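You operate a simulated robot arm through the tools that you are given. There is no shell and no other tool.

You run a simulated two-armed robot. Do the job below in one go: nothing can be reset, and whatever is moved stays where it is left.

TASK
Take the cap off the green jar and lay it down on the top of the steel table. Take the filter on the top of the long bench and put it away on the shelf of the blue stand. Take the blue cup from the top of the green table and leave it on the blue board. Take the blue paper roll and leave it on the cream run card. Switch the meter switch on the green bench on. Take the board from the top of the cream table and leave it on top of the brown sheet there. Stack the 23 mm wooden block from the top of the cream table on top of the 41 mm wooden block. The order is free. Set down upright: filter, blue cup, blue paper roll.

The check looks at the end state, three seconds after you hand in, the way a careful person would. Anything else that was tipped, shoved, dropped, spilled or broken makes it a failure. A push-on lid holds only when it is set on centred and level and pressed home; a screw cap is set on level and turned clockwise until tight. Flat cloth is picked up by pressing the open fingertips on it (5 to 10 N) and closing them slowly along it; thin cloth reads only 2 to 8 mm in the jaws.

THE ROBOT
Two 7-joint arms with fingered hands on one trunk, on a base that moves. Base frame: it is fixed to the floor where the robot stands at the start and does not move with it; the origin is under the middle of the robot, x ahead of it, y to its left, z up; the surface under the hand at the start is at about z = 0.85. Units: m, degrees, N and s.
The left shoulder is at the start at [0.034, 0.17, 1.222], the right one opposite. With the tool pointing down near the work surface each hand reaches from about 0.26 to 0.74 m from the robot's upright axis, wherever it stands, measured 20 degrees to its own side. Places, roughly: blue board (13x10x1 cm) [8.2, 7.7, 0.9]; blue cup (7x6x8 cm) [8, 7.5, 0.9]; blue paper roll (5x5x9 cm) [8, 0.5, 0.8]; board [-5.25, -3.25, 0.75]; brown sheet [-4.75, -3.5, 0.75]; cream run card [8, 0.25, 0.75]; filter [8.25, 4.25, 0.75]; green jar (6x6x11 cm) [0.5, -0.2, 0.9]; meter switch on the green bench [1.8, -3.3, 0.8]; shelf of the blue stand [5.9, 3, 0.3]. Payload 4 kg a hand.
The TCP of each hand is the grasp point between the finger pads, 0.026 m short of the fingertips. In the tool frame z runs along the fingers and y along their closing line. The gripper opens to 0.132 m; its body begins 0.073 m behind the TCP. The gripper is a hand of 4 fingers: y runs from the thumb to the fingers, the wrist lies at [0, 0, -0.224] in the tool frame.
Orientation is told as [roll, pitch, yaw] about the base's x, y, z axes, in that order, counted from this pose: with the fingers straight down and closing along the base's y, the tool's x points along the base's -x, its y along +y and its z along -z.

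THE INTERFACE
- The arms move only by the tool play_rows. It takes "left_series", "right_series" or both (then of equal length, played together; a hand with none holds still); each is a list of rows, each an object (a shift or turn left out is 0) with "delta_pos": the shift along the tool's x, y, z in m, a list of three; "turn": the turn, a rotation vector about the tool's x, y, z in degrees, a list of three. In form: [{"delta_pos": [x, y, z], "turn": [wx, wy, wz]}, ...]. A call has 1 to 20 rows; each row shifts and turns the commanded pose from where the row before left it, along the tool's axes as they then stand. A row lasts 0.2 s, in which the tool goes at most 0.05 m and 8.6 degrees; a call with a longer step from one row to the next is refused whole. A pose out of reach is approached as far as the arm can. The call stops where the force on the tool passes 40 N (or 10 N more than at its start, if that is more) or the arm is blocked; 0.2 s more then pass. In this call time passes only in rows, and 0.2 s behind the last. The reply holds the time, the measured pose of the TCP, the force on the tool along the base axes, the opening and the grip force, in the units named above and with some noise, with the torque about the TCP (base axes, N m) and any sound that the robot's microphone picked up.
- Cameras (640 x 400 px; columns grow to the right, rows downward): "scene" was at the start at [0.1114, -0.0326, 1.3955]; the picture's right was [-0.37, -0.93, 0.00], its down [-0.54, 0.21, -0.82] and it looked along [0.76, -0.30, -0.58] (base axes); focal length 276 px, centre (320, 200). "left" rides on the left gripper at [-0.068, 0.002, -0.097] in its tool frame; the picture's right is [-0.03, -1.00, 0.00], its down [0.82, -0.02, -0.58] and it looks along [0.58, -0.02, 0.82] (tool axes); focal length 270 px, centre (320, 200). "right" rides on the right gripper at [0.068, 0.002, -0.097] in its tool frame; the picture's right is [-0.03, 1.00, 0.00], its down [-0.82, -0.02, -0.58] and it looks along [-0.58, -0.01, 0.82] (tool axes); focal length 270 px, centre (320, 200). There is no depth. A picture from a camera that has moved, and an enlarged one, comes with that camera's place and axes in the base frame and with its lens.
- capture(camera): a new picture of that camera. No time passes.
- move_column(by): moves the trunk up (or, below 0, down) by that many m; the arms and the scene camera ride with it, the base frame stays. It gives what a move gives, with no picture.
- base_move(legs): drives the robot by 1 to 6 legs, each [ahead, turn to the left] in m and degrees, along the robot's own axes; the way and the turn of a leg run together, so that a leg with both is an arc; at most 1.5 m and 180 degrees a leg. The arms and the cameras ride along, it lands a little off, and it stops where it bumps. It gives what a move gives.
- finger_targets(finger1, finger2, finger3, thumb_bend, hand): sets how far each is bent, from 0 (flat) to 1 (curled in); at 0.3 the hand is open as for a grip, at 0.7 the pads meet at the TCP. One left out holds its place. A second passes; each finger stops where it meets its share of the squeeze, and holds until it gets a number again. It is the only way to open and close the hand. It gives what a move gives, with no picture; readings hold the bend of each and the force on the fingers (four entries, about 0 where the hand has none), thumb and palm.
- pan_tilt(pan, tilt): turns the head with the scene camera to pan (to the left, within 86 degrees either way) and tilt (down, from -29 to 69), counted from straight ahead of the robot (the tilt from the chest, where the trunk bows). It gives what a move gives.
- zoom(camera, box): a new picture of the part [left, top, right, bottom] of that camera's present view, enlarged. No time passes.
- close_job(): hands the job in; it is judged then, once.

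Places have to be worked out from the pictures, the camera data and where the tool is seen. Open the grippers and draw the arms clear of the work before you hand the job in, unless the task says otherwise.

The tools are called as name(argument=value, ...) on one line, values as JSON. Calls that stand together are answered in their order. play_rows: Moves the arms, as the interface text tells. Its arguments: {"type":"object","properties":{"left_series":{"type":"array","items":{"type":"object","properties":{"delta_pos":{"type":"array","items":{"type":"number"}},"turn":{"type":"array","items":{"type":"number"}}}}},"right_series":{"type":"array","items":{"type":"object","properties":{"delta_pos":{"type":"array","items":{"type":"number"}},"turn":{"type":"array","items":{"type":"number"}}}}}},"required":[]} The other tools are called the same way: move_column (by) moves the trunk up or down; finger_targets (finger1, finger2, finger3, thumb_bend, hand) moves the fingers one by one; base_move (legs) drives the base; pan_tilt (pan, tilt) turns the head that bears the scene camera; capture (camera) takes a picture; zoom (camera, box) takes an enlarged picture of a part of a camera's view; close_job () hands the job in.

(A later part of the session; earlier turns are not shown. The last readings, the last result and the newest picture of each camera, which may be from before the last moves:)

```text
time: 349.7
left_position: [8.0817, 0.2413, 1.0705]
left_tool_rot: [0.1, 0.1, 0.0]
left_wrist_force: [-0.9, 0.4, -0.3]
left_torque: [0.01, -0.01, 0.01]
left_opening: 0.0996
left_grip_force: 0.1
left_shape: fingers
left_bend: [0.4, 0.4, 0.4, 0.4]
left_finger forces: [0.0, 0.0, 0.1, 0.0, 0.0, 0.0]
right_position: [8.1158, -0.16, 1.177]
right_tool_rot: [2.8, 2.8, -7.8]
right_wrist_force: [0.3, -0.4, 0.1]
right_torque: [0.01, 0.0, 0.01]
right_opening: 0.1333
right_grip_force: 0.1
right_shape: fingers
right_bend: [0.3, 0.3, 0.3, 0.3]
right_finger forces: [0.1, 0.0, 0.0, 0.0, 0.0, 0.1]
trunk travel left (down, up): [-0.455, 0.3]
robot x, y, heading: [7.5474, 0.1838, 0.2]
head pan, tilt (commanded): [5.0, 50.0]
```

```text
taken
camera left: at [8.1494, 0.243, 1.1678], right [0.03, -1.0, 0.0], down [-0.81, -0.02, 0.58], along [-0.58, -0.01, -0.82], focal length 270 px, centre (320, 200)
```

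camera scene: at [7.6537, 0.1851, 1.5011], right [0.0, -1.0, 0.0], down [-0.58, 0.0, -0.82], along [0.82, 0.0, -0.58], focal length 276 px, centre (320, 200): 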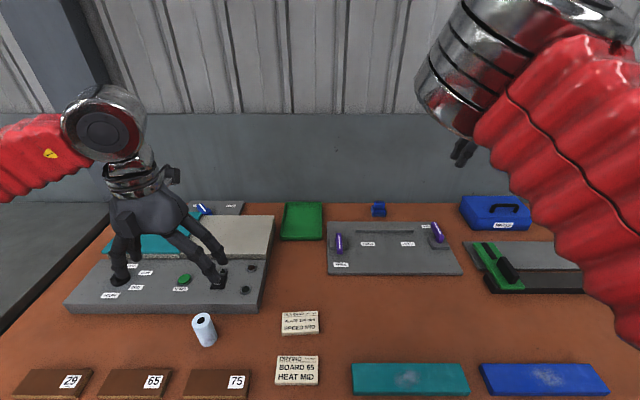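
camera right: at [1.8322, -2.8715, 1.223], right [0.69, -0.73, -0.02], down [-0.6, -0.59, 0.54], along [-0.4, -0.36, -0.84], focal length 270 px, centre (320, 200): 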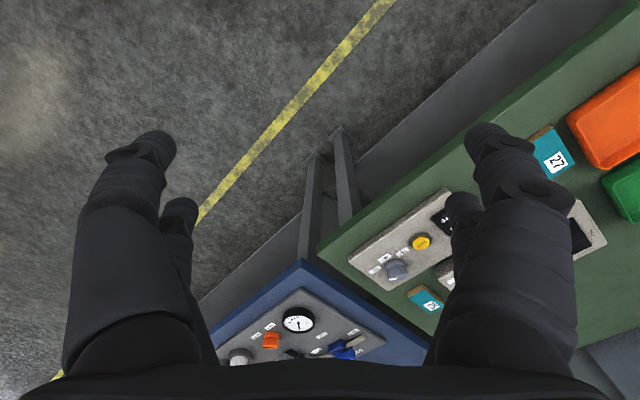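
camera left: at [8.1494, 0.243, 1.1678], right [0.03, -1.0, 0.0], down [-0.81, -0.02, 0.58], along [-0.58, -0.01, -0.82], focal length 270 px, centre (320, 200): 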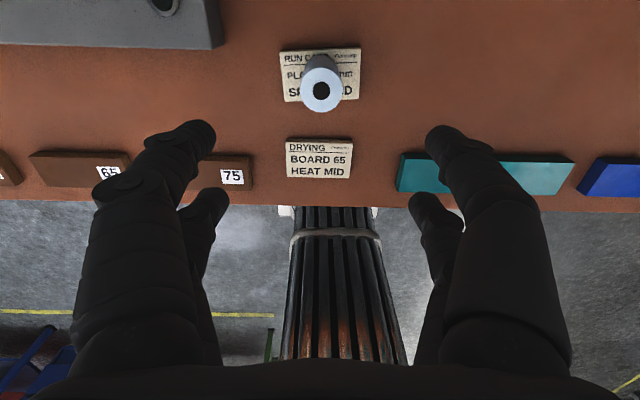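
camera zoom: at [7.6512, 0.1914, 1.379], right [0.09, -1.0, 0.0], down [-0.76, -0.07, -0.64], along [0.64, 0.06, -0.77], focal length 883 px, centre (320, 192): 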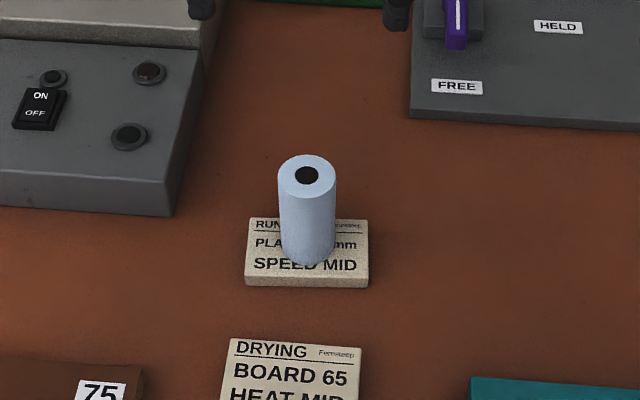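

The roll stands upright on the run card. Now I back off and turn toward +y along the aisle to find the filter on the long bench.

play_rows(left_series=[{"delta_pos": [0.04, 0.02, -0.02]}, {"delta_pos": [0.04, 0.02, -0.02]}])

base_move(legs=[[-0.5, 0], [0, 44]])

base_move(legs=[[0, 46]])

pan_tilt(pan=0, tilt=15)

capture(camera="scene")

```text
time: 350.3
left_position: [7.9998, 0.2814, 1.1102]
left_tool_rot: [0.1, 0.0, 0.0]
left_wrist_force: [-0.4, 0.3, 1.0]
left_torque: [0.01, -0.01, 0.0]
left_opening: 0.0994
left_grip_force: 0.0
left_shape: fingers
left_bend: [0.4, 0.4, 0.4, 0.4]
left_finger forces: [0.1, 0.0, 0.0, 0.0, 0.0, 0.0]
right_position: [8.115, -0.1608, 1.1771]
right_tool_rot: [2.8, 3.0, -7.8]
right_wrist_force: [0.6, -0.9, 0.2]
right_torque: [0.01, 0.05, -0.02]
right_opening: 0.1332
right_grip_force: 0.1
right_shape: fingers
right_bend: [0.3, 0.3, 0.3, 0.3]
right_finger forces: [0.1, 0.1, 0.1, 0.0, 0.0, 0.1]
trunk travel left (down, up): [-0.455, 0.3]
robot x, y, heading: [7.5474, 0.1832, 0.2]
head pan, tilt (commanded): [5.0, 50.0]
```

```text
time: 354.6
left_position: [7.4359, 0.4233, 1.1123]
left_tool_rot: [-0.2, 0.1, 19.4]
left_wrist_force: [0.4, -0.4, -0.4]
left_torque: [-0.01, 0.0, -0.01]
left_opening: 0.0999
left_grip_force: 0.1
left_shape: fingers
left_bend: [0.4, 0.4, 0.4, 0.4]
left_finger forces: [0.0, 0.0, 0.0, 0.0, 0.1, 0.1]
right_position: [7.6921, 0.036, 1.1674]
right_tool_rot: [2.3, 4.1, 10.7]
right_wrist_force: [0.1, 0.0, -0.5]
right_torque: [-0.05, -0.01, 0.02]
right_opening: 0.1328
right_grip_force: 0.1
right_shape: fingers
right_bend: [0.3, 0.3, 0.3, 0.3]
right_finger forces: [0.0, 0.1, 0.0, 0.0, 0.0, 0.0]
trunk travel left (down, up): [-0.455, 0.3]
robot x, y, heading: [7.0458, 0.164, 19.8]
head pan, tilt (commanded): [5.0, 50.0]
stopped in leg 2: the robot was blocked; the commanded pose is now the measured one
```

```text
time: 357.5
left_position: [7.1333, 0.6281, 1.1117]
left_tool_rot: [-0.1, 0.1, 65.2]
left_wrist_force: [-0.3, 0.3, 0.4]
left_torque: [0.02, -0.04, -0.01]
left_opening: 0.0998
left_grip_force: 0.1
left_shape: fingers
left_bend: [0.4, 0.4, 0.4, 0.4]
left_finger forces: [0.0, 0.0, 0.1, 0.0, 0.1, 0.0]
right_position: [7.605, 0.5267, 1.14]
right_tool_rot: [2.6, 7.1, 54.1]
right_wrist_force: [0.3, -0.7, 1.0]
right_torque: [0.05, 0.0, -0.02]
right_opening: 0.1328
right_grip_force: 0.1
right_shape: fingers
right_bend: [0.3, 0.3, 0.3, 0.3]
right_finger forces: [0.0, 0.0, 0.0, 0.0, 0.0, 0.1]
trunk travel left (down, up): [-0.455, 0.3]
robot x, y, heading: [7.0946, 0.1458, 66.1]
head pan, tilt (commanded): [5.0, 50.0]
stopped in leg 1: the robot was blocked; the commanded pose is now the measured one
```

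```text
time: 358.5
left_position: [7.1373, 0.627, 1.1124]
left_tool_rot: [0.0, 0.1, 65.2]
left_wrist_force: [0.1, -0.7, -0.1]
left_torque: [0.03, 0.0, -0.01]
left_opening: 0.1001
left_grip_force: 0.0
left_shape: fingers
left_bend: [0.4, 0.4, 0.4, 0.4]
left_finger forces: [0.1, 0.1, 0.0, 0.0, 0.1, 0.1]
right_position: [7.6086, 0.5257, 1.1391]
right_tool_rot: [2.6, 7.3, 53.9]
right_wrist_force: [0.1, -0.7, -0.2]
right_torque: [0.01, -0.01, -0.02]
right_opening: 0.1327
right_grip_force: 0.0
right_shape: fingers
right_bend: [0.3, 0.3, 0.3, 0.3]
right_finger forces: [0.1, 0.0, 0.0, 0.0, 0.1, 0.1]
trunk travel left (down, up): [-0.455, 0.3]
robot x, y, heading: [7.0932, 0.147, 66.3]
head pan, tilt (commanded): [0.0, 15.0]
```

```text
taken
camera scene: at [7.1429, 0.2569, 1.4326], right [0.91, -0.41, 0.0], down [-0.11, -0.24, -0.97], along [0.39, 0.88, -0.26], focal length 276 px, centre (320, 200)
```

scene: 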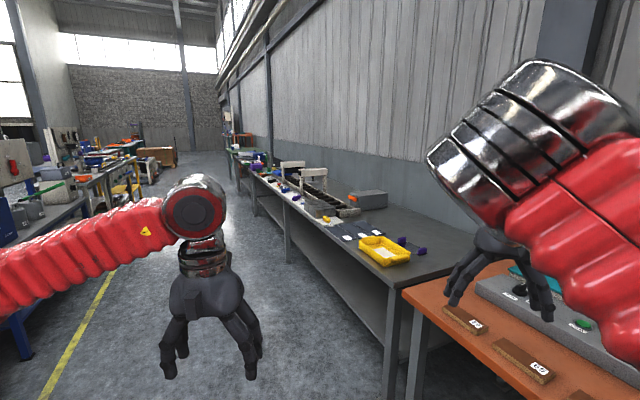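

The aisle runs along the long bench (front edge x≈7.9). I finish the turn and drive up to y≈4.

base_move(legs=[[0, 23.5], [1.4, 0], [1.2, 0]])

pan_tilt(pan=-45, tilt=20)

capture(camera="scene")

pan_tilt(pan=50, tilt=20)

capture(camera="scene")

```text
time: 372.7
left_position: [6.9323, 3.1962, 1.1129]
left_tool_rot: [0.0, 0.1, 89.7]
left_wrist_force: [-0.2, 0.6, 0.3]
left_torque: [-0.03, 0.0, 0.0]
left_opening: 0.0999
left_grip_force: 0.1
left_shape: fingers
left_bend: [0.4, 0.4, 0.4, 0.4]
left_finger forces: [0.0, 0.0, 0.0, 0.0, 0.1, 0.1]
right_position: [7.4042, 3.3009, 1.1374]
right_tool_rot: [2.6, 7.3, 78.5]
right_wrist_force: [-0.3, 0.0, 0.2]
right_torque: [0.04, -0.02, -0.01]
right_opening: 0.1332
right_grip_force: 0.0
right_shape: fingers
right_bend: [0.3, 0.3, 0.3, 0.3]
right_finger forces: [0.0, 0.0, 0.1, 0.1, 0.0, 0.1]
trunk travel left (down, up): [-0.455, 0.3]
robot x, y, heading: [7.0937, 2.7428, 90.5]
head pan, tilt (commanded): [0.0, 15.0]
```

```text
time: 373.8
left_position: [6.9329, 3.1963, 1.1123]
left_tool_rot: [0.0, 0.2, 89.7]
left_wrist_force: [-0.3, -0.4, -0.3]
left_torque: [0.01, 0.01, 0.02]
left_opening: 0.1001
left_grip_force: 0.2
left_shape: fingers
left_bend: [0.4, 0.4, 0.4, 0.4]
left_finger forces: [0.0, 0.1, 0.0, 0.0, 0.0, 0.0]
right_position: [7.4044, 3.3013, 1.1398]
right_tool_rot: [2.6, 7.3, 78.5]
right_wrist_force: [0.7, 0.2, 0.0]
right_torque: [0.0, 0.01, -0.03]
right_opening: 0.1331
right_grip_force: 0.1
right_shape: fingers
right_bend: [0.3, 0.3, 0.3, 0.3]
right_finger forces: [0.1, 0.0, 0.0, 0.1, 0.1, 0.0]
trunk travel left (down, up): [-0.455, 0.3]
robot x, y, heading: [7.092, 2.7411, 90.8]
head pan, tilt (commanded): [-45.0, 20.0]
```

```text
taken
camera scene: at [7.1583, 2.8354, 1.4246], right [0.71, -0.7, 0.0], down [-0.24, -0.24, -0.94], along [0.66, 0.67, -0.34], focal length 276 px, centre (320, 200)
```

scene: 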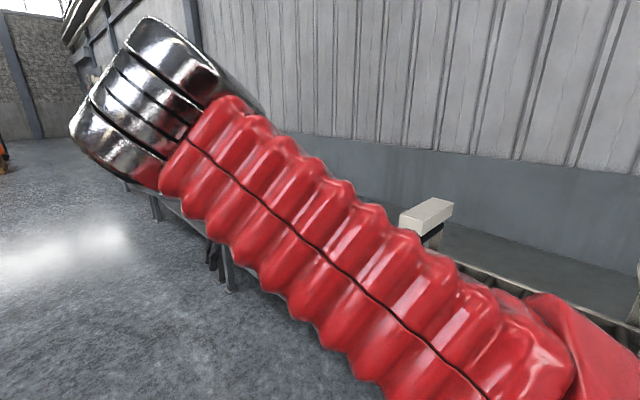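

```text
time: 375.5
left_position: [6.9326, 3.1966, 1.1131]
left_tool_rot: [0.0, 0.1, 89.8]
left_wrist_force: [0.9, 0.2, 0.3]
left_torque: [-0.01, 0.02, 0.0]
left_opening: 0.1001
left_grip_force: 0.1
left_shape: fingers
left_bend: [0.4, 0.4, 0.4, 0.4]
left_finger forces: [0.1, 0.1, 0.0, 0.0, 0.0, 0.1]
right_position: [7.4041, 3.2998, 1.1393]
right_tool_rot: [2.5, 7.2, 78.5]
right_wrist_force: [0.2, 0.0, -1.4]
right_torque: [-0.02, 0.0, -0.01]
right_opening: 0.133
right_grip_force: 0.0
right_shape: fingers
right_bend: [0.3, 0.3, 0.3, 0.3]
right_finger forces: [0.0, 0.1, 0.0, 0.0, 0.0, 0.0]
trunk travel left (down, up): [-0.455, 0.3]
robot x, y, heading: [7.0892, 2.7392, 90.2]
head pan, tilt (commanded): [50.0, 20.0]
```

```text
taken
camera scene: at [7.0213, 2.8283, 1.4246], right [0.64, 0.77, 0.0], down [0.26, -0.22, -0.94], along [-0.72, 0.6, -0.34], focal length 276 px, centre (320, 200)
```

scene: 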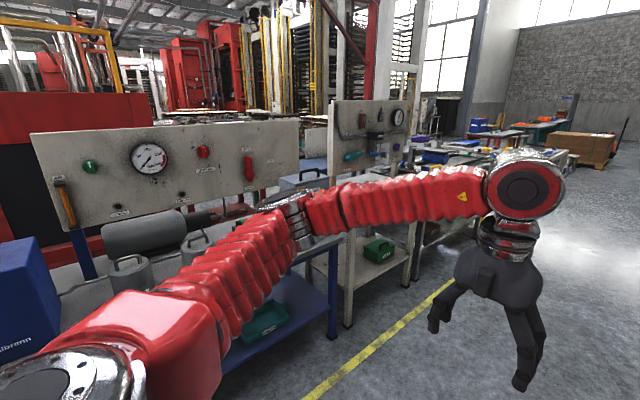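

I spot the blue stand with its low blue shelf on the left (around (5.9, 3.2)). I continue up to y≈4.1 and turn right to face the long bench for the filter.

base_move(legs=[[1.35, 0], [0, -40]])

base_move(legs=[[0, -45]])

pan_tilt(pan=0, tilt=30)

capture(camera="scene")

```text
time: 384.5
left_position: [7.2527, 4.5387, 1.1123]
left_tool_rot: [0.0, 0.1, 49.5]
left_wrist_force: [-0.5, -0.4, 0.0]
left_torque: [0.0, -0.02, -0.02]
left_opening: 0.1001
left_grip_force: 0.1
left_shape: fingers
left_bend: [0.4, 0.4, 0.4, 0.4]
left_finger forces: [0.0, 0.0, 0.1, 0.0, 0.1, 0.0]
right_position: [7.6806, 4.3135, 1.1376]
right_tool_rot: [2.5, 7.4, 38.3]
right_wrist_force: [-0.6, -0.1, 0.2]
right_torque: [0.0, -0.04, 0.0]
right_opening: 0.133
right_grip_force: 0.1
right_shape: fingers
right_bend: [0.3, 0.3, 0.3, 0.3]
right_finger forces: [0.1, 0.1, 0.0, 0.0, 0.0, 0.0]
trunk travel left (down, up): [-0.455, 0.3]
robot x, y, heading: [7.047, 4.1146, 50.2]
head pan, tilt (commanded): [50.0, 20.0]
```

```text
time: 387.7
left_position: [7.498, 4.2634, 1.1141]
left_tool_rot: [0.3, 0.0, 4.6]
left_wrist_force: [-0.9, -0.7, -0.3]
left_torque: [0.1, 0.0, 0.0]
left_opening: 0.1
left_grip_force: 0.0
left_shape: fingers
left_bend: [0.4, 0.4, 0.4, 0.4]
left_finger forces: [0.1, 0.0, 0.1, 0.0, 0.0, 0.0]
right_position: [7.6413, 3.8021, 1.139]
right_tool_rot: [2.9, 7.3, -6.6]
right_wrist_force: [0.3, -1.0, -1.2]
right_torque: [0.13, 0.02, -0.02]
right_opening: 0.1332
right_grip_force: 0.0
right_shape: fingers
right_bend: [0.3, 0.3, 0.3, 0.3]
right_finger forces: [0.0, 0.1, 0.0, 0.0, 0.0, 0.0]
trunk travel left (down, up): [-0.455, 0.3]
robot x, y, heading: [7.0483, 4.1626, 5.6]
head pan, tilt (commanded): [50.0, 20.0]
stopped in leg 1: the robot was blocked; the commanded pose is now the measured one
```

```text
time: 388.9
left_position: [7.4975, 4.2691, 1.1149]
left_tool_rot: [0.0, 0.1, 4.7]
left_wrist_force: [-1.5, -0.5, 0.8]
left_torque: [0.03, 0.02, 0.03]
left_opening: 0.1
left_grip_force: 0.1
left_shape: fingers
left_bend: [0.4, 0.4, 0.4, 0.4]
left_finger forces: [0.0, 0.0, 0.0, 0.1, 0.1, 0.1]
right_position: [7.6411, 3.8083, 1.1412]
right_tool_rot: [2.7, 7.1, -6.4]
right_wrist_force: [-0.1, -0.6, -0.9]
right_torque: [0.06, -0.01, -0.03]
right_opening: 0.133
right_grip_force: 0.1
right_shape: fingers
right_bend: [0.3, 0.3, 0.3, 0.3]
right_finger forces: [0.1, 0.0, 0.1, 0.1, 0.1, 0.1]
trunk travel left (down, up): [-0.455, 0.3]
robot x, y, heading: [7.0507, 4.1604, 5.7]
head pan, tilt (commanded): [0.0, 30.0]
```

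```text
taken
camera scene: at [7.1675, 4.1731, 1.4085], right [0.1, -1.0, 0.0], down [-0.5, -0.05, -0.87], along [0.86, 0.09, -0.5], focal length 276 px, centre (320, 200)
```

scene: 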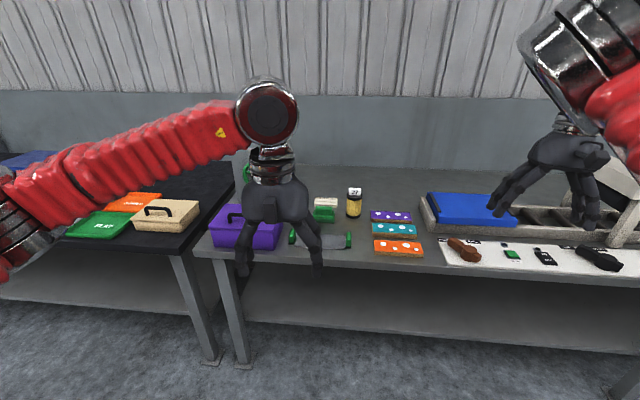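

I raise the left hand out of the view and zoom in on the objects near the expected filter place.

play_rows(left_series=[{"delta_pos": [0.02, 0.04, -0.02]}, {"delta_pos": [0.02, 0.04, -0.02]}, {"delta_pos": [0.02, 0.04, -0.02]}, {"delta_pos": [0.0, 0.04, -0.02]}])

capture(camera="scene")

zoom(camera="scene", box=[240, 160, 440, 285])

```text
time: 389.9
left_position: [7.4229, 4.4242, 1.1947]
left_tool_rot: [-0.1, 0.0, 4.7]
left_wrist_force: [0.7, 0.5, -0.3]
left_torque: [-0.01, -0.05, -0.02]
left_opening: 0.1
left_grip_force: 0.0
left_shape: fingers
left_bend: [0.4, 0.4, 0.4, 0.4]
left_finger forces: [0.0, 0.0, 0.0, 0.1, 0.1, 0.1]
right_position: [7.6403, 3.8088, 1.1418]
right_tool_rot: [2.7, 7.0, -6.5]
right_wrist_force: [-0.5, 0.1, -0.7]
right_torque: [-0.01, -0.02, -0.02]
right_opening: 0.1332
right_grip_force: 0.0
right_shape: fingers
right_bend: [0.3, 0.3, 0.3, 0.3]
right_finger forces: [0.0, 0.1, 0.0, 0.0, 0.0, 0.0]
trunk travel left (down, up): [-0.455, 0.3]
robot x, y, heading: [7.0507, 4.1617, 5.4]
head pan, tilt (commanded): [0.0, 30.0]
```

```text
taken
camera scene: at [7.1668, 4.1739, 1.4086], right [0.1, -1.0, 0.0], down [-0.5, -0.05, -0.87], along [0.86, 0.08, -0.5], focal length 276 px, centre (320, 200)
```

scene: 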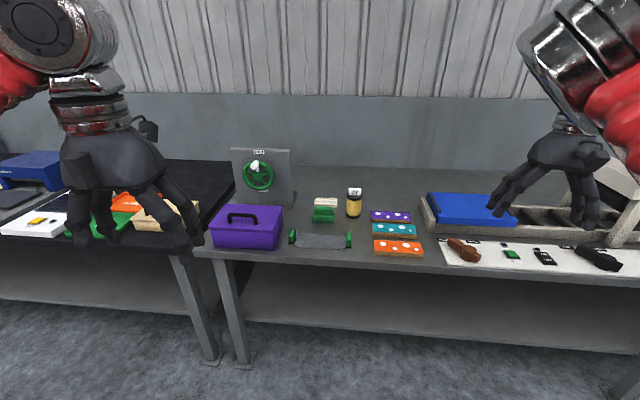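

```text
3.20 times, centred on (340, 222) of scene
camera zoom: at [7.1668, 4.1739, 1.4086], right [0.1, -1.0, 0.0], down [-0.5, -0.05, -0.87], along [0.86, 0.08, -0.5], focal length 883 px, centre (256, 128)
```

zoom: 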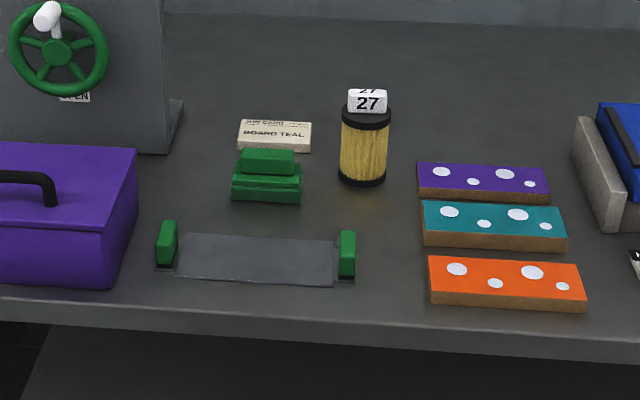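

The filter is the yellow-pleated cylinder with black caps (tagged 27), near (8.15, 4.13). I raise the right hand for clearance and move the base closer to (7.55, 4.06).

play_rows(right_series=[{"delta_pos": [0.02, 0, -0.04]}, {"delta_pos": [0.02, 0, -0.04]}, {"delta_pos": [0.02, 0, -0.04]}, {"delta_pos": [0.02, 0, -0.03]}])

base_move(legs=[[0, -17], [0.5, 0]])

base_move(legs=[[0, 11.5]])

pan_tilt(pan=0, tilt=45)

capture(camera="scene")

capture(camera="left")

```text
time: 390.9
left_position: [7.4232, 4.4237, 1.1951]
left_tool_rot: [0.0, -0.1, 4.6]
left_wrist_force: [0.2, 0.5, -0.2]
left_torque: [0.0, -0.02, 0.0]
left_opening: 0.0999
left_grip_force: 0.1
left_shape: fingers
left_bend: [0.4, 0.4, 0.4, 0.4]
left_finger forces: [0.0, 0.0, 0.1, 0.1, 0.1, 0.0]
right_position: [7.5778, 3.8087, 1.2993]
right_tool_rot: [2.7, 7.1, -6.5]
right_wrist_force: [-0.3, 0.6, 0.3]
right_torque: [0.0, -0.02, -0.02]
right_opening: 0.1332
right_grip_force: 0.0
right_shape: fingers
right_bend: [0.3, 0.3, 0.3, 0.3]
right_finger forces: [0.0, 0.0, 0.0, 0.0, 0.0, 0.0]
trunk travel left (down, up): [-0.455, 0.3]
robot x, y, heading: [7.0463, 4.1596, 5.7]
head pan, tilt (commanded): [0.0, 30.0]
```

```text
time: 394.9
left_position: [7.9713, 4.2013, 1.1946]
left_tool_rot: [-0.2, 0.0, -12.5]
left_wrist_force: [0.9, -1.1, 0.4]
left_torque: [0.04, 0.0, -0.02]
left_opening: 0.0997
left_grip_force: 0.1
left_shape: fingers
left_bend: [0.4, 0.4, 0.4, 0.4]
left_finger forces: [0.0, 0.1, 0.0, 0.0, 0.0, 0.0]
right_position: [7.9386, 3.5686, 1.2998]
right_tool_rot: [2.6, 7.2, -23.7]
right_wrist_force: [0.6, -0.2, -0.7]
right_torque: [0.01, 0.03, 0.0]
right_opening: 0.1331
right_grip_force: 0.0
right_shape: fingers
right_bend: [0.3, 0.3, 0.3, 0.3]
right_finger forces: [0.0, 0.0, 0.0, 0.1, 0.0, 0.0]
trunk travel left (down, up): [-0.455, 0.3]
robot x, y, heading: [7.5352, 4.0619, -11.3]
head pan, tilt (commanded): [0.0, 30.0]
```

```text
time: 396.1
left_position: [7.9351, 4.2868, 1.1959]
left_tool_rot: [0.0, 0.1, -0.9]
left_wrist_force: [-0.3, 0.0, -0.2]
left_torque: [0.0, 0.03, 0.02]
left_opening: 0.0996
left_grip_force: 0.1
left_shape: fingers
left_bend: [0.4, 0.4, 0.4, 0.4]
left_finger forces: [0.0, 0.0, 0.0, 0.0, 0.0, 0.0]
right_position: [8.0278, 3.6604, 1.3001]
right_tool_rot: [2.6, 7.1, -12.2]
right_wrist_force: [0.0, 0.5, 0.8]
right_torque: [-0.06, 0.02, 0.01]
right_opening: 0.1331
right_grip_force: 0.1
right_shape: fingers
right_bend: [0.3, 0.3, 0.3, 0.3]
right_finger forces: [0.0, 0.0, 0.1, 0.0, 0.1, 0.1]
trunk travel left (down, up): [-0.455, 0.3]
robot x, y, heading: [7.5378, 4.0538, 0.1]
head pan, tilt (commanded): [0.0, 30.0]
```

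```text
time: 396.9
left_position: [7.934, 4.2866, 1.1964]
left_tool_rot: [0.0, 0.2, -1.0]
left_wrist_force: [0.2, -0.3, -0.5]
left_torque: [0.0, 0.02, -0.02]
left_opening: 0.0999
left_grip_force: 0.0
left_shape: fingers
left_bend: [0.4, 0.4, 0.4, 0.4]
left_finger forces: [0.1, 0.1, 0.0, 0.1, 0.0, 0.0]
right_position: [8.0265, 3.6583, 1.2991]
right_tool_rot: [2.6, 7.1, -12.3]
right_wrist_force: [-0.7, 0.1, 0.5]
right_torque: [-0.01, -0.03, -0.01]
right_opening: 0.1329
right_grip_force: 0.1
right_shape: fingers
right_bend: [0.3, 0.3, 0.3, 0.3]
right_finger forces: [0.1, 0.0, 0.0, 0.0, 0.0, 0.0]
trunk travel left (down, up): [-0.455, 0.3]
robot x, y, heading: [7.5335, 4.0509, 0.3]
head pan, tilt (commanded): [0.0, 45.0]
```

```text
taken
camera scene: at [7.6455, 4.048, 1.386], right [0.0, -1.0, 0.0], down [-0.71, 0.0, -0.71], along [0.71, 0.0, -0.71], focal length 276 px, centre (320, 200)
```

scene: 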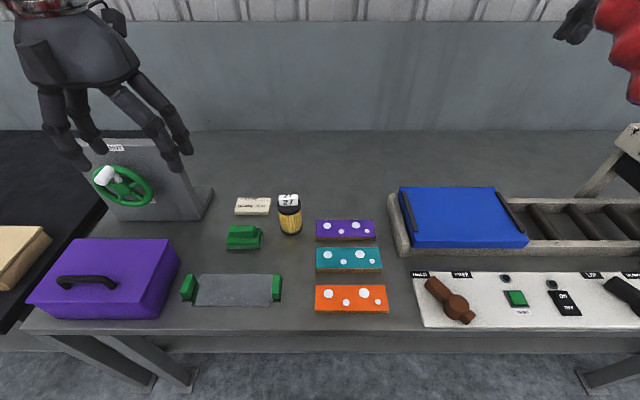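

```text
taken
camera left: at [8.002, 4.286, 1.293], right [0.01, -1.0, 0.0], down [-0.82, -0.01, 0.58], along [-0.58, -0.01, -0.82], focal length 270 px, centre (320, 200)
```

left: 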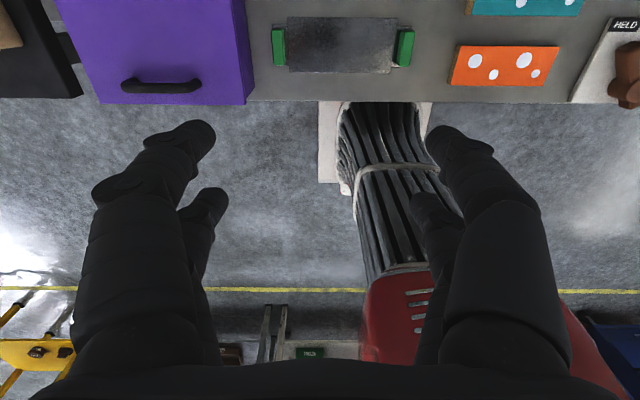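

I zoom in on the filter for its position and shape.

zoom(camera="scene", box=[250, 180, 330, 250])

```text
5.71 times, centred on (290, 215) of scene
camera zoom: at [7.6455, 4.048, 1.386], right [0.0, -1.0, 0.0], down [-0.71, 0.0, -0.71], along [0.71, 0.0, -0.71], focal length 1576 px, centre (491, 114)
```

zoom: 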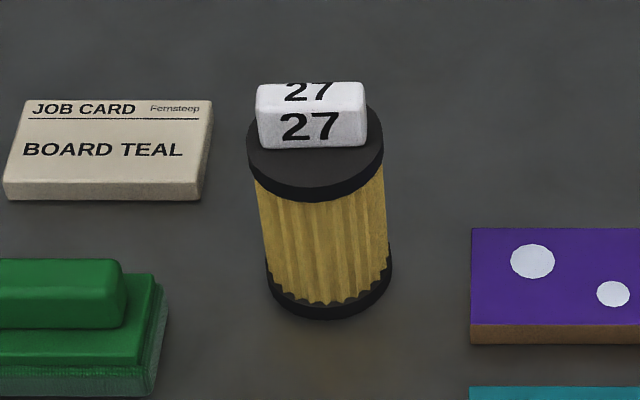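

I bring the left hand above the filter at z≈1.05 to triangulate with the hand camera.

play_rows(left_series=[{"delta_pos": [-0.031, -0.0267, 0.0]}, {"delta_pos": [-0.031, -0.0267, 0.01]}, {"delta_pos": [-0.031, -0.0267, 0.02]}, {"delta_pos": [-0.031, -0.0267, 0.02]}, {"delta_pos": [-0.031, -0.0267, 0.02]}, {"delta_pos": [-0.031, -0.0267, 0.02]}, {"delta_pos": [0, 0, 0.04], "turn": [0, 0, -1]}])

capture(camera="left")

capture(camera="scene")

```text
time: 398.5
left_position: [8.1186, 4.1241, 1.0665]
left_tool_rot: [-0.1, 0.1, 0.1]
left_wrist_force: [-0.3, 0.3, -0.2]
left_torque: [-0.01, -0.05, -0.01]
left_opening: 0.1
left_grip_force: 0.0
left_shape: fingers
left_bend: [0.4, 0.4, 0.4, 0.4]
left_finger forces: [0.0, 0.0, 0.1, 0.0, 0.0, 0.0]
right_position: [8.0278, 3.6608, 1.3005]
right_tool_rot: [2.6, 7.1, -12.1]
right_wrist_force: [0.8, 0.7, 0.2]
right_torque: [-0.03, 0.03, 0.0]
right_opening: 0.1332
right_grip_force: 0.1
right_shape: fingers
right_bend: [0.3, 0.3, 0.3, 0.3]
right_finger forces: [0.0, 0.0, 0.0, 0.1, 0.0, 0.0]
trunk travel left (down, up): [-0.455, 0.3]
robot x, y, heading: [7.5339, 4.0475, 0.4]
head pan, tilt (commanded): [0.0, 45.0]
```

```text
taken
camera left: at [8.1871, 4.1258, 1.1614], right [0.03, -1.0, 0.0], down [-0.82, -0.02, 0.58], along [-0.58, -0.02, -0.82], focal length 270 px, centre (320, 200)
```

left: 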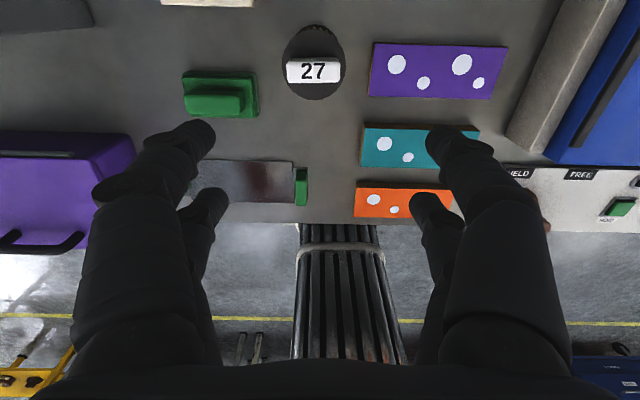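

```text
taken
camera scene: at [7.646, 4.0497, 1.3858], right [0.0, -1.0, 0.0], down [-0.71, 0.0, -0.71], along [0.71, 0.0, -0.71], focal length 276 px, centre (320, 200)
```

scene: 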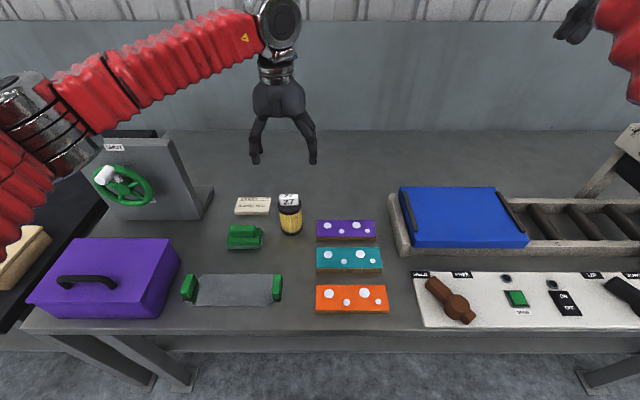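

Triangulation gives the filter's axis at (8.14, 4.1285), black cap top z≈0.869, bench ≈0.76. I align and descend with the fingers around it, keeping the palm clear of the tag.

play_rows(left_series=[{"delta_pos": [-0.0209, 0.0044, 0]}, {"delta_pos": [0, 0, 0.045]}, {"delta_pos": [0, 0, 0.045]}, {"delta_pos": [0, 0, 0.045]}])

capture(camera="left")

```text
time: 399.5
left_position: [8.1407, 4.1267, 0.9306]
left_tool_rot: [-0.1, 0.2, 0.2]
left_wrist_force: [1.5, -0.6, -1.0]
left_torque: [0.02, 0.01, -0.01]
left_opening: 0.1002
left_grip_force: 0.0
left_shape: fingers
left_bend: [0.4, 0.4, 0.4, 0.4]
left_finger forces: [0.0, 0.0, 0.1, 0.0, 0.0, 0.1]
right_position: [8.0297, 3.6596, 1.3001]
right_tool_rot: [2.6, 7.2, -12.2]
right_wrist_force: [0.5, -0.5, -0.4]
right_torque: [-0.01, 0.01, -0.01]
right_opening: 0.133
right_grip_force: 0.2
right_shape: fingers
right_bend: [0.3, 0.3, 0.3, 0.3]
right_finger forces: [0.1, 0.0, 0.0, 0.1, 0.0, 0.0]
trunk travel left (down, up): [-0.455, 0.3]
robot x, y, heading: [7.5376, 4.0469, 0.2]
head pan, tilt (commanded): [0.0, 45.0]
```

```text
taken
camera left: at [8.2078, 4.1297, 1.0267], right [0.03, -1.0, 0.0], down [-0.82, -0.02, 0.58], along [-0.58, -0.02, -0.82], focal length 270 px, centre (320, 200)
```

left: 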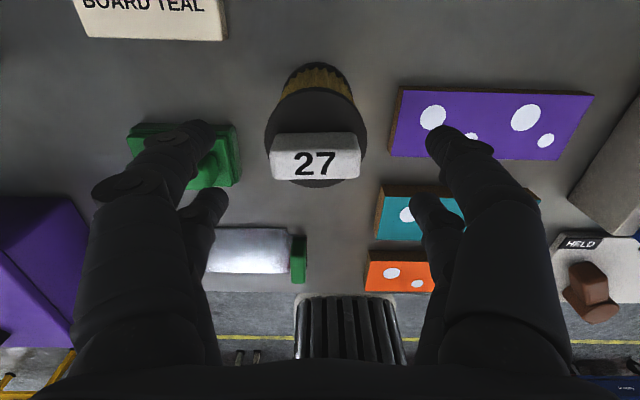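

A green block and the purple tag are close by, so I narrow the opening before going down the rest.

finger_targets(hand="left", finger1=0.47, finger2=0.47, finger3=0.47, thumb_bend=0.47)

play_rows(left_series=[{"delta_pos": [0.001, 0.002, 0.03]}, {"delta_pos": [0, 0, 0.03]}, {"delta_pos": [0, 0, 0.025]}, {"delta_pos": [0, 0, 0.01]}])

capture(camera="left")

zoom(camera="scene", box=[210, 150, 370, 250])

```text
time: 400.5
left_position: [8.1401, 4.1271, 0.9307]
left_tool_rot: [-0.1, 0.0, 0.1]
left_wrist_force: [-0.1, -0.3, -0.7]
left_torque: [-0.01, 0.0, 0.05]
left_opening: 0.0765
left_grip_force: 0.1
left_shape: fingers
left_bend: [0.47, 0.47, 0.47, 0.47]
left_finger forces: [0.0, 0.1, 0.0, 0.0, 0.1, 0.1]
right_position: [8.0276, 3.6587, 1.3007]
right_tool_rot: [2.5, 7.1, -12.2]
right_wrist_force: [-1.5, -1.4, 0.9]
right_torque: [0.02, -0.03, 0.0]
right_opening: 0.1332
right_grip_force: 0.0
right_shape: fingers
right_bend: [0.3, 0.3, 0.3, 0.3]
right_finger forces: [0.0, 0.0, 0.0, 0.0, 0.1, 0.0]
trunk travel left (down, up): [-0.455, 0.3]
robot x, y, heading: [7.5382, 4.0484, 0.4]
head pan, tilt (commanded): [0.0, 45.0]
```

```text
time: 401.5
left_position: [8.1369, 4.1285, 0.835]
left_tool_rot: [0.1, 0.1, 0.1]
left_wrist_force: [0.1, 0.3, 0.2]
left_torque: [-0.01, -0.03, -0.01]
left_opening: 0.0766
left_grip_force: 0.0
left_shape: fingers
left_bend: [0.47, 0.47, 0.47, 0.47]
left_finger forces: [0.0, 0.0, 0.0, 0.0, 0.0, 0.0]
right_position: [8.0274, 3.6582, 1.3002]
right_tool_rot: [2.5, 7.1, -12.3]
right_wrist_force: [0.4, -0.4, -0.4]
right_torque: [0.01, 0.0, 0.0]
right_opening: 0.1329
right_grip_force: 0.0
right_shape: fingers
right_bend: [0.3, 0.3, 0.3, 0.3]
right_finger forces: [0.1, 0.0, 0.0, 0.0, 0.0, 0.1]
trunk travel left (down, up): [-0.455, 0.3]
robot x, y, heading: [7.5318, 4.0555, 0.3]
head pan, tilt (commanded): [0.0, 45.0]
```

```text
taken
camera left: at [8.2059, 4.1308, 0.9321], right [0.03, -1.0, 0.0], down [-0.82, -0.02, 0.58], along [-0.58, -0.02, -0.82], focal length 270 px, centre (320, 200)
```

left: 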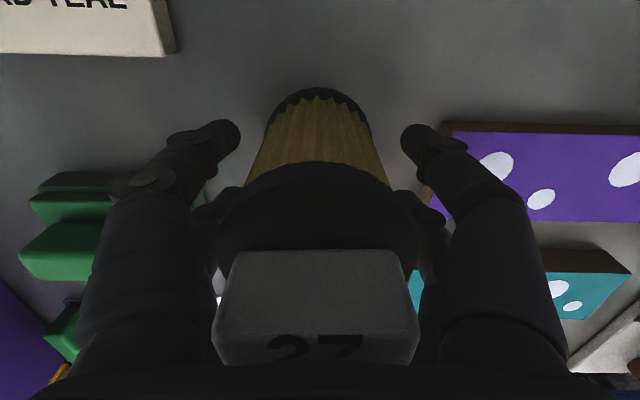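

```text
4.00 times, centred on (290, 200) of scene
camera zoom: at [7.6458, 4.0484, 1.3859], right [0.0, -1.0, 0.0], down [-0.71, 0.0, -0.71], along [0.71, 0.0, -0.71], focal length 1103 px, centre (440, 200)
```

zoom: 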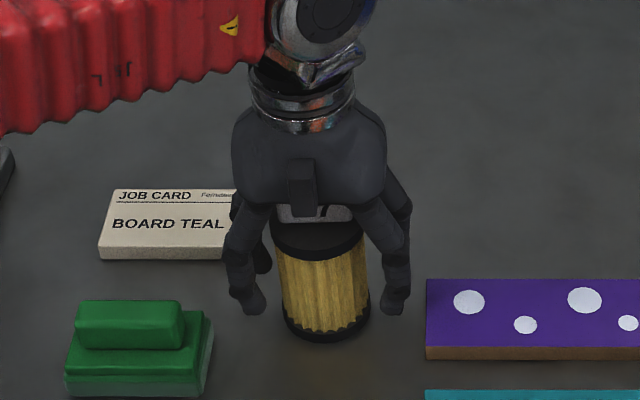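

The filter sits centred between the fingers. I close on it.

finger_targets(hand="left", finger1=0.57, finger2=0.57, finger3=0.57, thumb_bend=0.57)

finger_targets(hand="left", finger1=0.68, finger2=0.68, finger3=0.68, thumb_bend=0.66)

capture(camera="left")

zoom(camera="scene", box=[210, 150, 370, 250])

```text
time: 402.5
left_position: [8.1389, 4.1298, 0.8359]
left_tool_rot: [-0.1, 0.0, 0.1]
left_wrist_force: [0.6, 0.3, -0.3]
left_torque: [-0.02, 0.0, 0.03]
left_opening: 0.0525
left_grip_force: 2.0
left_shape: fingers
left_bend: [0.54, 0.55, 0.56, 0.55]
left_finger forces: [1.5, 0.6, 0.0, 0.0, 1.6, 0.0]
right_position: [8.0276, 3.6598, 1.3002]
right_tool_rot: [2.5, 7.0, -12.2]
right_wrist_force: [-0.7, 0.0, -1.1]
right_torque: [0.0, 0.0, -0.03]
right_opening: 0.1331
right_grip_force: 0.0
right_shape: fingers
right_bend: [0.3, 0.3, 0.3, 0.3]
right_finger forces: [0.0, 0.1, 0.0, 0.0, 0.0, 0.0]
trunk travel left (down, up): [-0.455, 0.3]
robot x, y, heading: [7.5376, 4.0476, 0.3]
head pan, tilt (commanded): [0.0, 45.0]
```

```text
time: 403.5
left_position: [8.1382, 4.1288, 0.8358]
left_tool_rot: [0.0, 0.1, 0.1]
left_wrist_force: [0.0, 0.2, 0.0]
left_torque: [0.04, 0.0, -0.01]
left_opening: 0.0499
left_grip_force: 15.4
left_shape: fingers
left_bend: [0.53, 0.56, 0.59, 0.61]
left_finger forces: [8.1, 6.9, 5.1, 0.0, 9.9, 0.1]
right_position: [8.0271, 3.6589, 1.3015]
right_tool_rot: [2.6, 7.2, -12.1]
right_wrist_force: [0.3, 0.0, -0.5]
right_torque: [-0.01, 0.01, -0.01]
right_opening: 0.1334
right_grip_force: 0.1
right_shape: fingers
right_bend: [0.3, 0.3, 0.3, 0.3]
right_finger forces: [0.1, 0.0, 0.0, 0.0, 0.0, 0.0]
trunk travel left (down, up): [-0.455, 0.3]
robot x, y, heading: [7.5385, 4.0506, 0.0]
head pan, tilt (commanded): [0.0, 45.0]
```

```text
taken
camera left: at [8.206, 4.131, 0.9323], right [0.03, -1.0, 0.0], down [-0.82, -0.02, 0.58], along [-0.58, -0.02, -0.82], focal length 270 px, centre (320, 200)
```

left: 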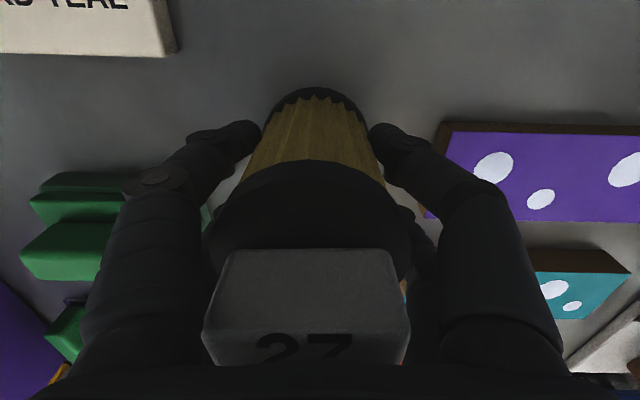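

```text
4.00 times, centred on (290, 200) of scene
camera zoom: at [7.646, 4.0485, 1.3858], right [0.0, -1.0, 0.0], down [-0.71, 0.0, -0.71], along [0.71, 0.0, -0.71], focal length 1103 px, centre (440, 200)
```

zoom: 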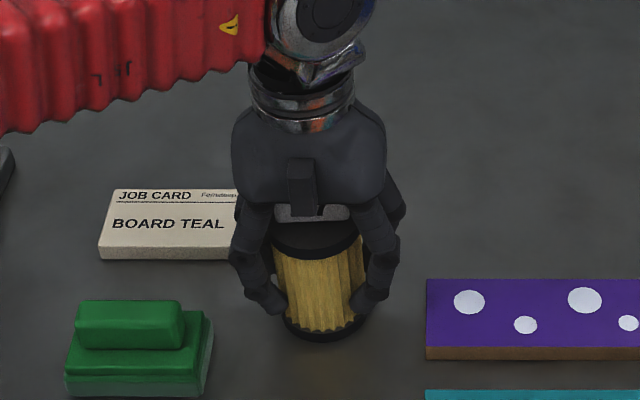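

Grip is firm (15 N). I lift the filter, draw it in closer, and back away from the bench.

play_rows(left_series=[{"delta_pos": [0, 0, -0.03]}, {"delta_pos": [0, 0, -0.04]}, {"delta_pos": [0, 0, -0.05]}, {"delta_pos": [0, 0, -0.05]}, {"delta_pos": [0.04, 0.01, -0.02]}, {"delta_pos": [0.04, 0.01, 0]}, {"delta_pos": [0.04, 0.01, 0]}])

capture(camera="left")

base_move(legs=[[-0.4, 0]])

base_move(legs=[[0, -45]])

base_move(legs=[[0, -45]])

capture(camera="scene")

```text
time: 405.1
left_position: [8.0161, 4.1605, 1.0255]
left_tool_rot: [-0.2, 0.0, 0.1]
left_wrist_force: [-0.4, -0.5, -2.3]
left_torque: [-0.03, -0.03, -0.02]
left_opening: 0.0502
left_grip_force: 14.9
left_shape: fingers
left_bend: [0.53, 0.56, 0.59, 0.61]
left_finger forces: [8.3, 7.0, 5.1, 0.0, 9.8, 0.1]
right_position: [8.0266, 3.6598, 1.3013]
right_tool_rot: [2.5, 7.2, -12.2]
right_wrist_force: [0.0, -0.5, -0.5]
right_torque: [0.0, -0.01, -0.03]
right_opening: 0.1332
right_grip_force: 0.0
right_shape: fingers
right_bend: [0.3, 0.3, 0.3, 0.3]
right_finger forces: [0.0, 0.0, 0.0, 0.1, 0.0, 0.0]
trunk travel left (down, up): [-0.455, 0.3]
robot x, y, heading: [7.5345, 4.0446, 0.1]
head pan, tilt (commanded): [0.0, 45.0]
```

```text
taken
camera left: at [8.0839, 4.1625, 1.1226], right [0.03, -1.0, 0.0], down [-0.82, -0.02, 0.58], along [-0.58, -0.02, -0.82], focal length 270 px, centre (320, 200)
```

left: 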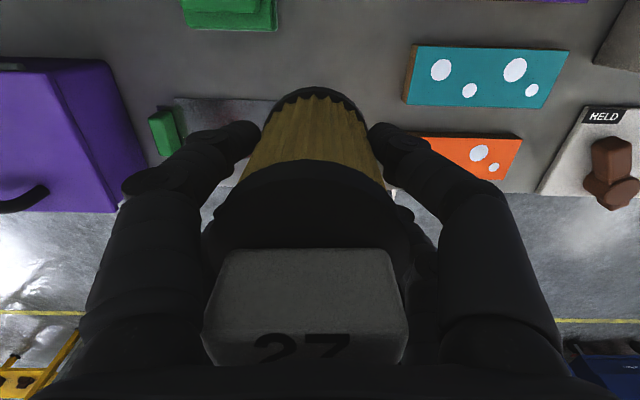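

```text
time: 407.6
left_position: [7.6142, 4.1564, 1.0257]
left_tool_rot: [-0.1, 0.0, -0.2]
left_wrist_force: [-0.8, -0.4, -2.1]
left_torque: [0.0, 0.03, 0.02]
left_opening: 0.0501
left_grip_force: 14.8
left_shape: fingers
left_bend: [0.53, 0.56, 0.59, 0.61]
left_finger forces: [8.3, 6.9, 5.1, 0.1, 9.7, 0.0]
right_position: [7.6212, 3.6563, 1.3014]
right_tool_rot: [2.6, 7.1, -12.5]
right_wrist_force: [0.0, 0.0, 0.9]
right_torque: [0.0, 0.0, -0.01]
right_opening: 0.1331
right_grip_force: 0.0
right_shape: fingers
right_bend: [0.3, 0.3, 0.3, 0.3]
right_finger forces: [0.0, 0.0, 0.0, 0.0, 0.1, 0.0]
trunk travel left (down, up): [-0.455, 0.3]
robot x, y, heading: [7.1303, 4.0479, -0.1]
head pan, tilt (commanded): [0.0, 45.0]
```

```text
time: 410.3
left_position: [7.5515, 3.7863, 1.0264]
left_tool_rot: [0.1, 0.1, -44.8]
left_wrist_force: [0.0, -0.1, -3.0]
left_torque: [0.0, 0.02, -0.01]
left_opening: 0.0503
left_grip_force: 14.5
left_shape: fingers
left_bend: [0.53, 0.56, 0.59, 0.61]
left_finger forces: [8.5, 6.9, 5.1, 0.1, 9.6, 0.1]
right_position: [7.2068, 3.4242, 1.3004]
right_tool_rot: [2.6, 7.3, -57.1]
right_wrist_force: [-0.3, 0.1, -1.3]
right_torque: [-0.02, -0.01, -0.02]
right_opening: 0.1334
right_grip_force: 0.1
right_shape: fingers
right_bend: [0.3, 0.3, 0.3, 0.3]
right_finger forces: [0.1, 0.0, 0.0, 0.1, 0.0, 0.0]
trunk travel left (down, up): [-0.455, 0.3]
robot x, y, heading: [7.165, 4.0814, -44.6]
head pan, tilt (commanded): [0.0, 45.0]
```

```text
time: 412.7
left_position: [7.274, 3.6017, 1.0258]
left_tool_rot: [0.3, 0.3, -84.7]
left_wrist_force: [-0.5, -0.9, -2.1]
left_torque: [0.02, -0.06, 0.02]
left_opening: 0.0504
left_grip_force: 16.4
left_shape: fingers
left_bend: [0.52, 0.55, 0.6, 0.61]
left_finger forces: [8.9, 7.3, 5.3, 0.0, 10.3, 0.0]
right_position: [6.7756, 3.5432, 1.2997]
right_tool_rot: [2.9, 7.4, -96.7]
right_wrist_force: [-0.5, 0.2, -1.1]
right_torque: [0.02, -0.12, 0.0]
right_opening: 0.1333
right_grip_force: 0.1
right_shape: fingers
right_bend: [0.3, 0.3, 0.3, 0.3]
right_finger forces: [0.0, 0.0, 0.0, 0.0, 0.0, 0.1]
trunk travel left (down, up): [-0.455, 0.3]
robot x, y, heading: [7.2095, 4.0787, -85.7]
head pan, tilt (commanded): [0.0, 45.0]
stopped in leg 1: the robot was blocked; the commanded pose is now the measured one
```

```text
taken
camera scene: at [7.2138, 3.9705, 1.3857], right [-1.0, -0.07, 0.0], down [-0.05, 0.71, -0.71], along [0.05, -0.7, -0.71], focal length 276 px, centre (320, 200)
```

scene: 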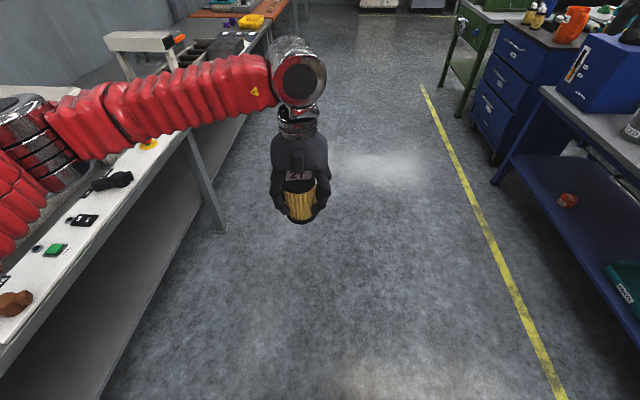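

I can see the blue stand's low shelf on the right. I drive forward a little, then turn to face it.

base_move(legs=[[0.85, 0], [0, -45]])

base_move(legs=[[0, -48]])

pan_tilt(pan=0, tilt=35)

capture(camera="scene")

```text
time: 419.1
left_position: [7.0419, 2.8097, 1.0264]
left_tool_rot: [0.3, 0.0, -121.2]
left_wrist_force: [-0.6, 0.8, -2.5]
left_torque: [-0.04, -0.06, 0.03]
left_opening: 0.0504
left_grip_force: 15.5
left_shape: fingers
left_bend: [0.52, 0.55, 0.61, 0.61]
left_finger forces: [9.0, 7.5, 5.1, 0.0, 10.4, 0.0]
right_position: [6.6098, 3.0619, 1.3022]
right_tool_rot: [2.7, 7.0, -133.3]
right_wrist_force: [-1.3, 0.9, -0.4]
right_torque: [-0.07, -0.1, -0.01]
right_opening: 0.1331
right_grip_force: 0.1
right_shape: fingers
right_bend: [0.3, 0.3, 0.3, 0.3]
right_finger forces: [0.0, 0.1, 0.0, 0.1, 0.1, 0.1]
trunk travel left (down, up): [-0.455, 0.3]
robot x, y, heading: [7.309, 3.2146, -123.9]
head pan, tilt (commanded): [0.0, 45.0]
stopped in leg 2: the robot was blocked; the commanded pose is now the measured one
```

```text
time: 421.2
left_position: [6.8773, 2.9911, 1.0286]
left_tool_rot: [0.4, 0.0, -151.0]
left_wrist_force: [-0.7, 1.1, -1.1]
left_torque: [-0.04, -0.05, -0.03]
left_opening: 0.0504
left_grip_force: 15.9
left_shape: fingers
left_bend: [0.52, 0.55, 0.61, 0.61]
left_finger forces: [8.8, 7.6, 5.1, 0.1, 10.3, 0.0]
right_position: [6.6305, 3.4254, 1.3064]
right_tool_rot: [2.9, 6.7, -163.0]
right_wrist_force: [0.1, 1.2, -1.3]
right_torque: [-0.09, -0.04, -0.01]
right_opening: 0.1332
right_grip_force: 0.2
right_shape: fingers
right_bend: [0.3, 0.3, 0.3, 0.3]
right_finger forces: [0.0, 0.0, 0.1, 0.1, 0.0, 0.1]
trunk travel left (down, up): [-0.455, 0.3]
robot x, y, heading: [7.3236, 3.1804, -154.8]
head pan, tilt (commanded): [0.0, 45.0]
stopped in leg 1: the robot was blocked; the commanded pose is now the measured one
```

```text
time: 421.9
left_position: [6.8773, 2.9862, 1.0282]
left_tool_rot: [0.2, 0.1, -150.8]
left_wrist_force: [-0.1, -0.6, -2.2]
left_torque: [0.01, 0.0, 0.01]
left_opening: 0.0504
left_grip_force: 16.2
left_shape: fingers
left_bend: [0.52, 0.55, 0.61, 0.61]
left_finger forces: [9.0, 7.4, 5.1, 0.0, 10.3, 0.1]
right_position: [6.6295, 3.419, 1.3074]
right_tool_rot: [2.4, 6.8, -162.8]
right_wrist_force: [0.2, -0.1, 0.9]
right_torque: [0.0, 0.0, 0.0]
right_opening: 0.1331
right_grip_force: 0.1
right_shape: fingers
right_bend: [0.3, 0.3, 0.3, 0.3]
right_finger forces: [0.0, 0.1, 0.0, 0.1, 0.1, 0.0]
trunk travel left (down, up): [-0.455, 0.3]
robot x, y, heading: [7.3281, 3.1836, -154.8]
head pan, tilt (commanded): [0.0, 35.0]
```

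```text
taken
camera scene: at [7.22, 3.1333, 1.4006], right [-0.43, 0.9, 0.0], down [0.52, 0.25, -0.82], along [-0.74, -0.35, -0.58], focal length 276 px, centre (320, 200)
```

scene: 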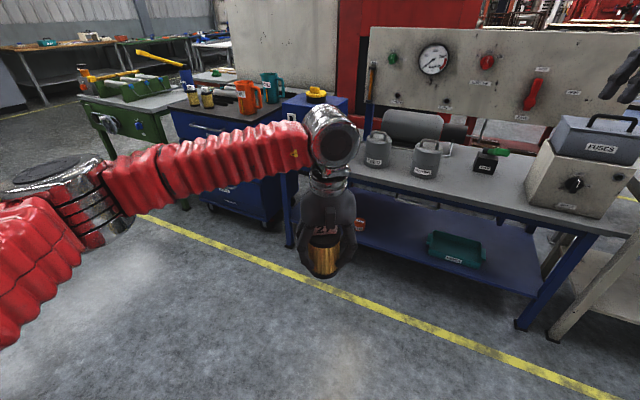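

Heading is -155° now; I turn the rest to face the stand and take a closer look at the shelf.

base_move(legs=[[0, -25]])

pan_tilt(pan=0, tilt=40)

capture(camera="scene")

```text
time: 423.5
left_position: [6.8346, 3.1624, 1.0285]
left_tool_rot: [0.5, 0.1, -172.2]
left_wrist_force: [-0.4, 1.9, -2.8]
left_torque: [-0.1, 0.01, 0.02]
left_opening: 0.0505
left_grip_force: 16.5
left_shape: fingers
left_bend: [0.52, 0.55, 0.61, 0.61]
left_finger forces: [8.8, 7.4, 5.2, 0.0, 10.4, 0.0]
right_position: [6.761, 3.6576, 1.3059]
right_tool_rot: [2.9, 6.7, 176.0]
right_wrist_force: [0.4, 0.8, -0.6]
right_torque: [-0.06, -0.03, -0.02]
right_opening: 0.1328
right_grip_force: 0.1
right_shape: fingers
right_bend: [0.3, 0.3, 0.3, 0.3]
right_finger forces: [0.0, 0.0, 0.0, 0.0, 0.0, 0.0]
trunk travel left (down, up): [-0.455, 0.3]
robot x, y, heading: [7.3264, 3.1623, -176.5]
head pan, tilt (commanded): [0.0, 35.0]
stopped in leg 1: the robot was blocked; the commanded pose is now the measured one
```

```text
time: 424.2
left_position: [6.8332, 3.1577, 1.0285]
left_tool_rot: [0.2, 0.2, -172.2]
left_wrist_force: [-0.7, -0.2, -1.9]
left_torque: [0.03, -0.01, -0.02]
left_opening: 0.0501
left_grip_force: 16.0
left_shape: fingers
left_bend: [0.52, 0.55, 0.61, 0.61]
left_finger forces: [9.0, 7.5, 4.9, 0.0, 10.4, 0.0]
right_position: [6.7591, 3.6516, 1.3105]
right_tool_rot: [2.5, 6.5, 176.0]
right_wrist_force: [0.4, 0.2, -0.7]
right_torque: [0.05, 0.05, -0.01]
right_opening: 0.1327
right_grip_force: 0.2
right_shape: fingers
right_bend: [0.3, 0.3, 0.3, 0.3]
right_finger forces: [0.0, 0.1, 0.1, 0.0, 0.0, 0.1]
trunk travel left (down, up): [-0.455, 0.3]
robot x, y, heading: [7.3236, 3.1591, -176.5]
head pan, tilt (commanded): [0.0, 40.0]
```

```text
taken
camera scene: at [7.2112, 3.1509, 1.3931], right [-0.06, 1.0, 0.0], down [0.64, 0.04, -0.77], along [-0.76, -0.04, -0.64], focal length 276 px, centre (320, 200)
```

scene: 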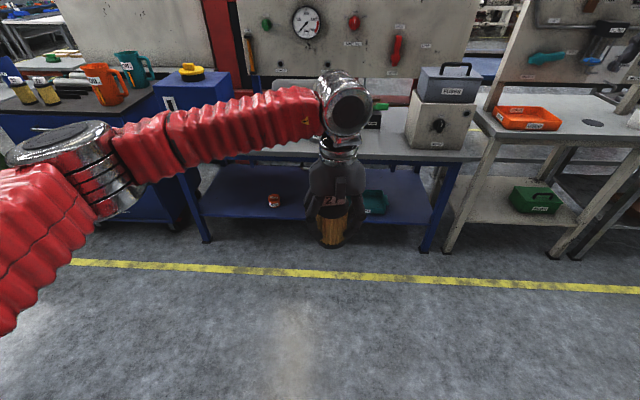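

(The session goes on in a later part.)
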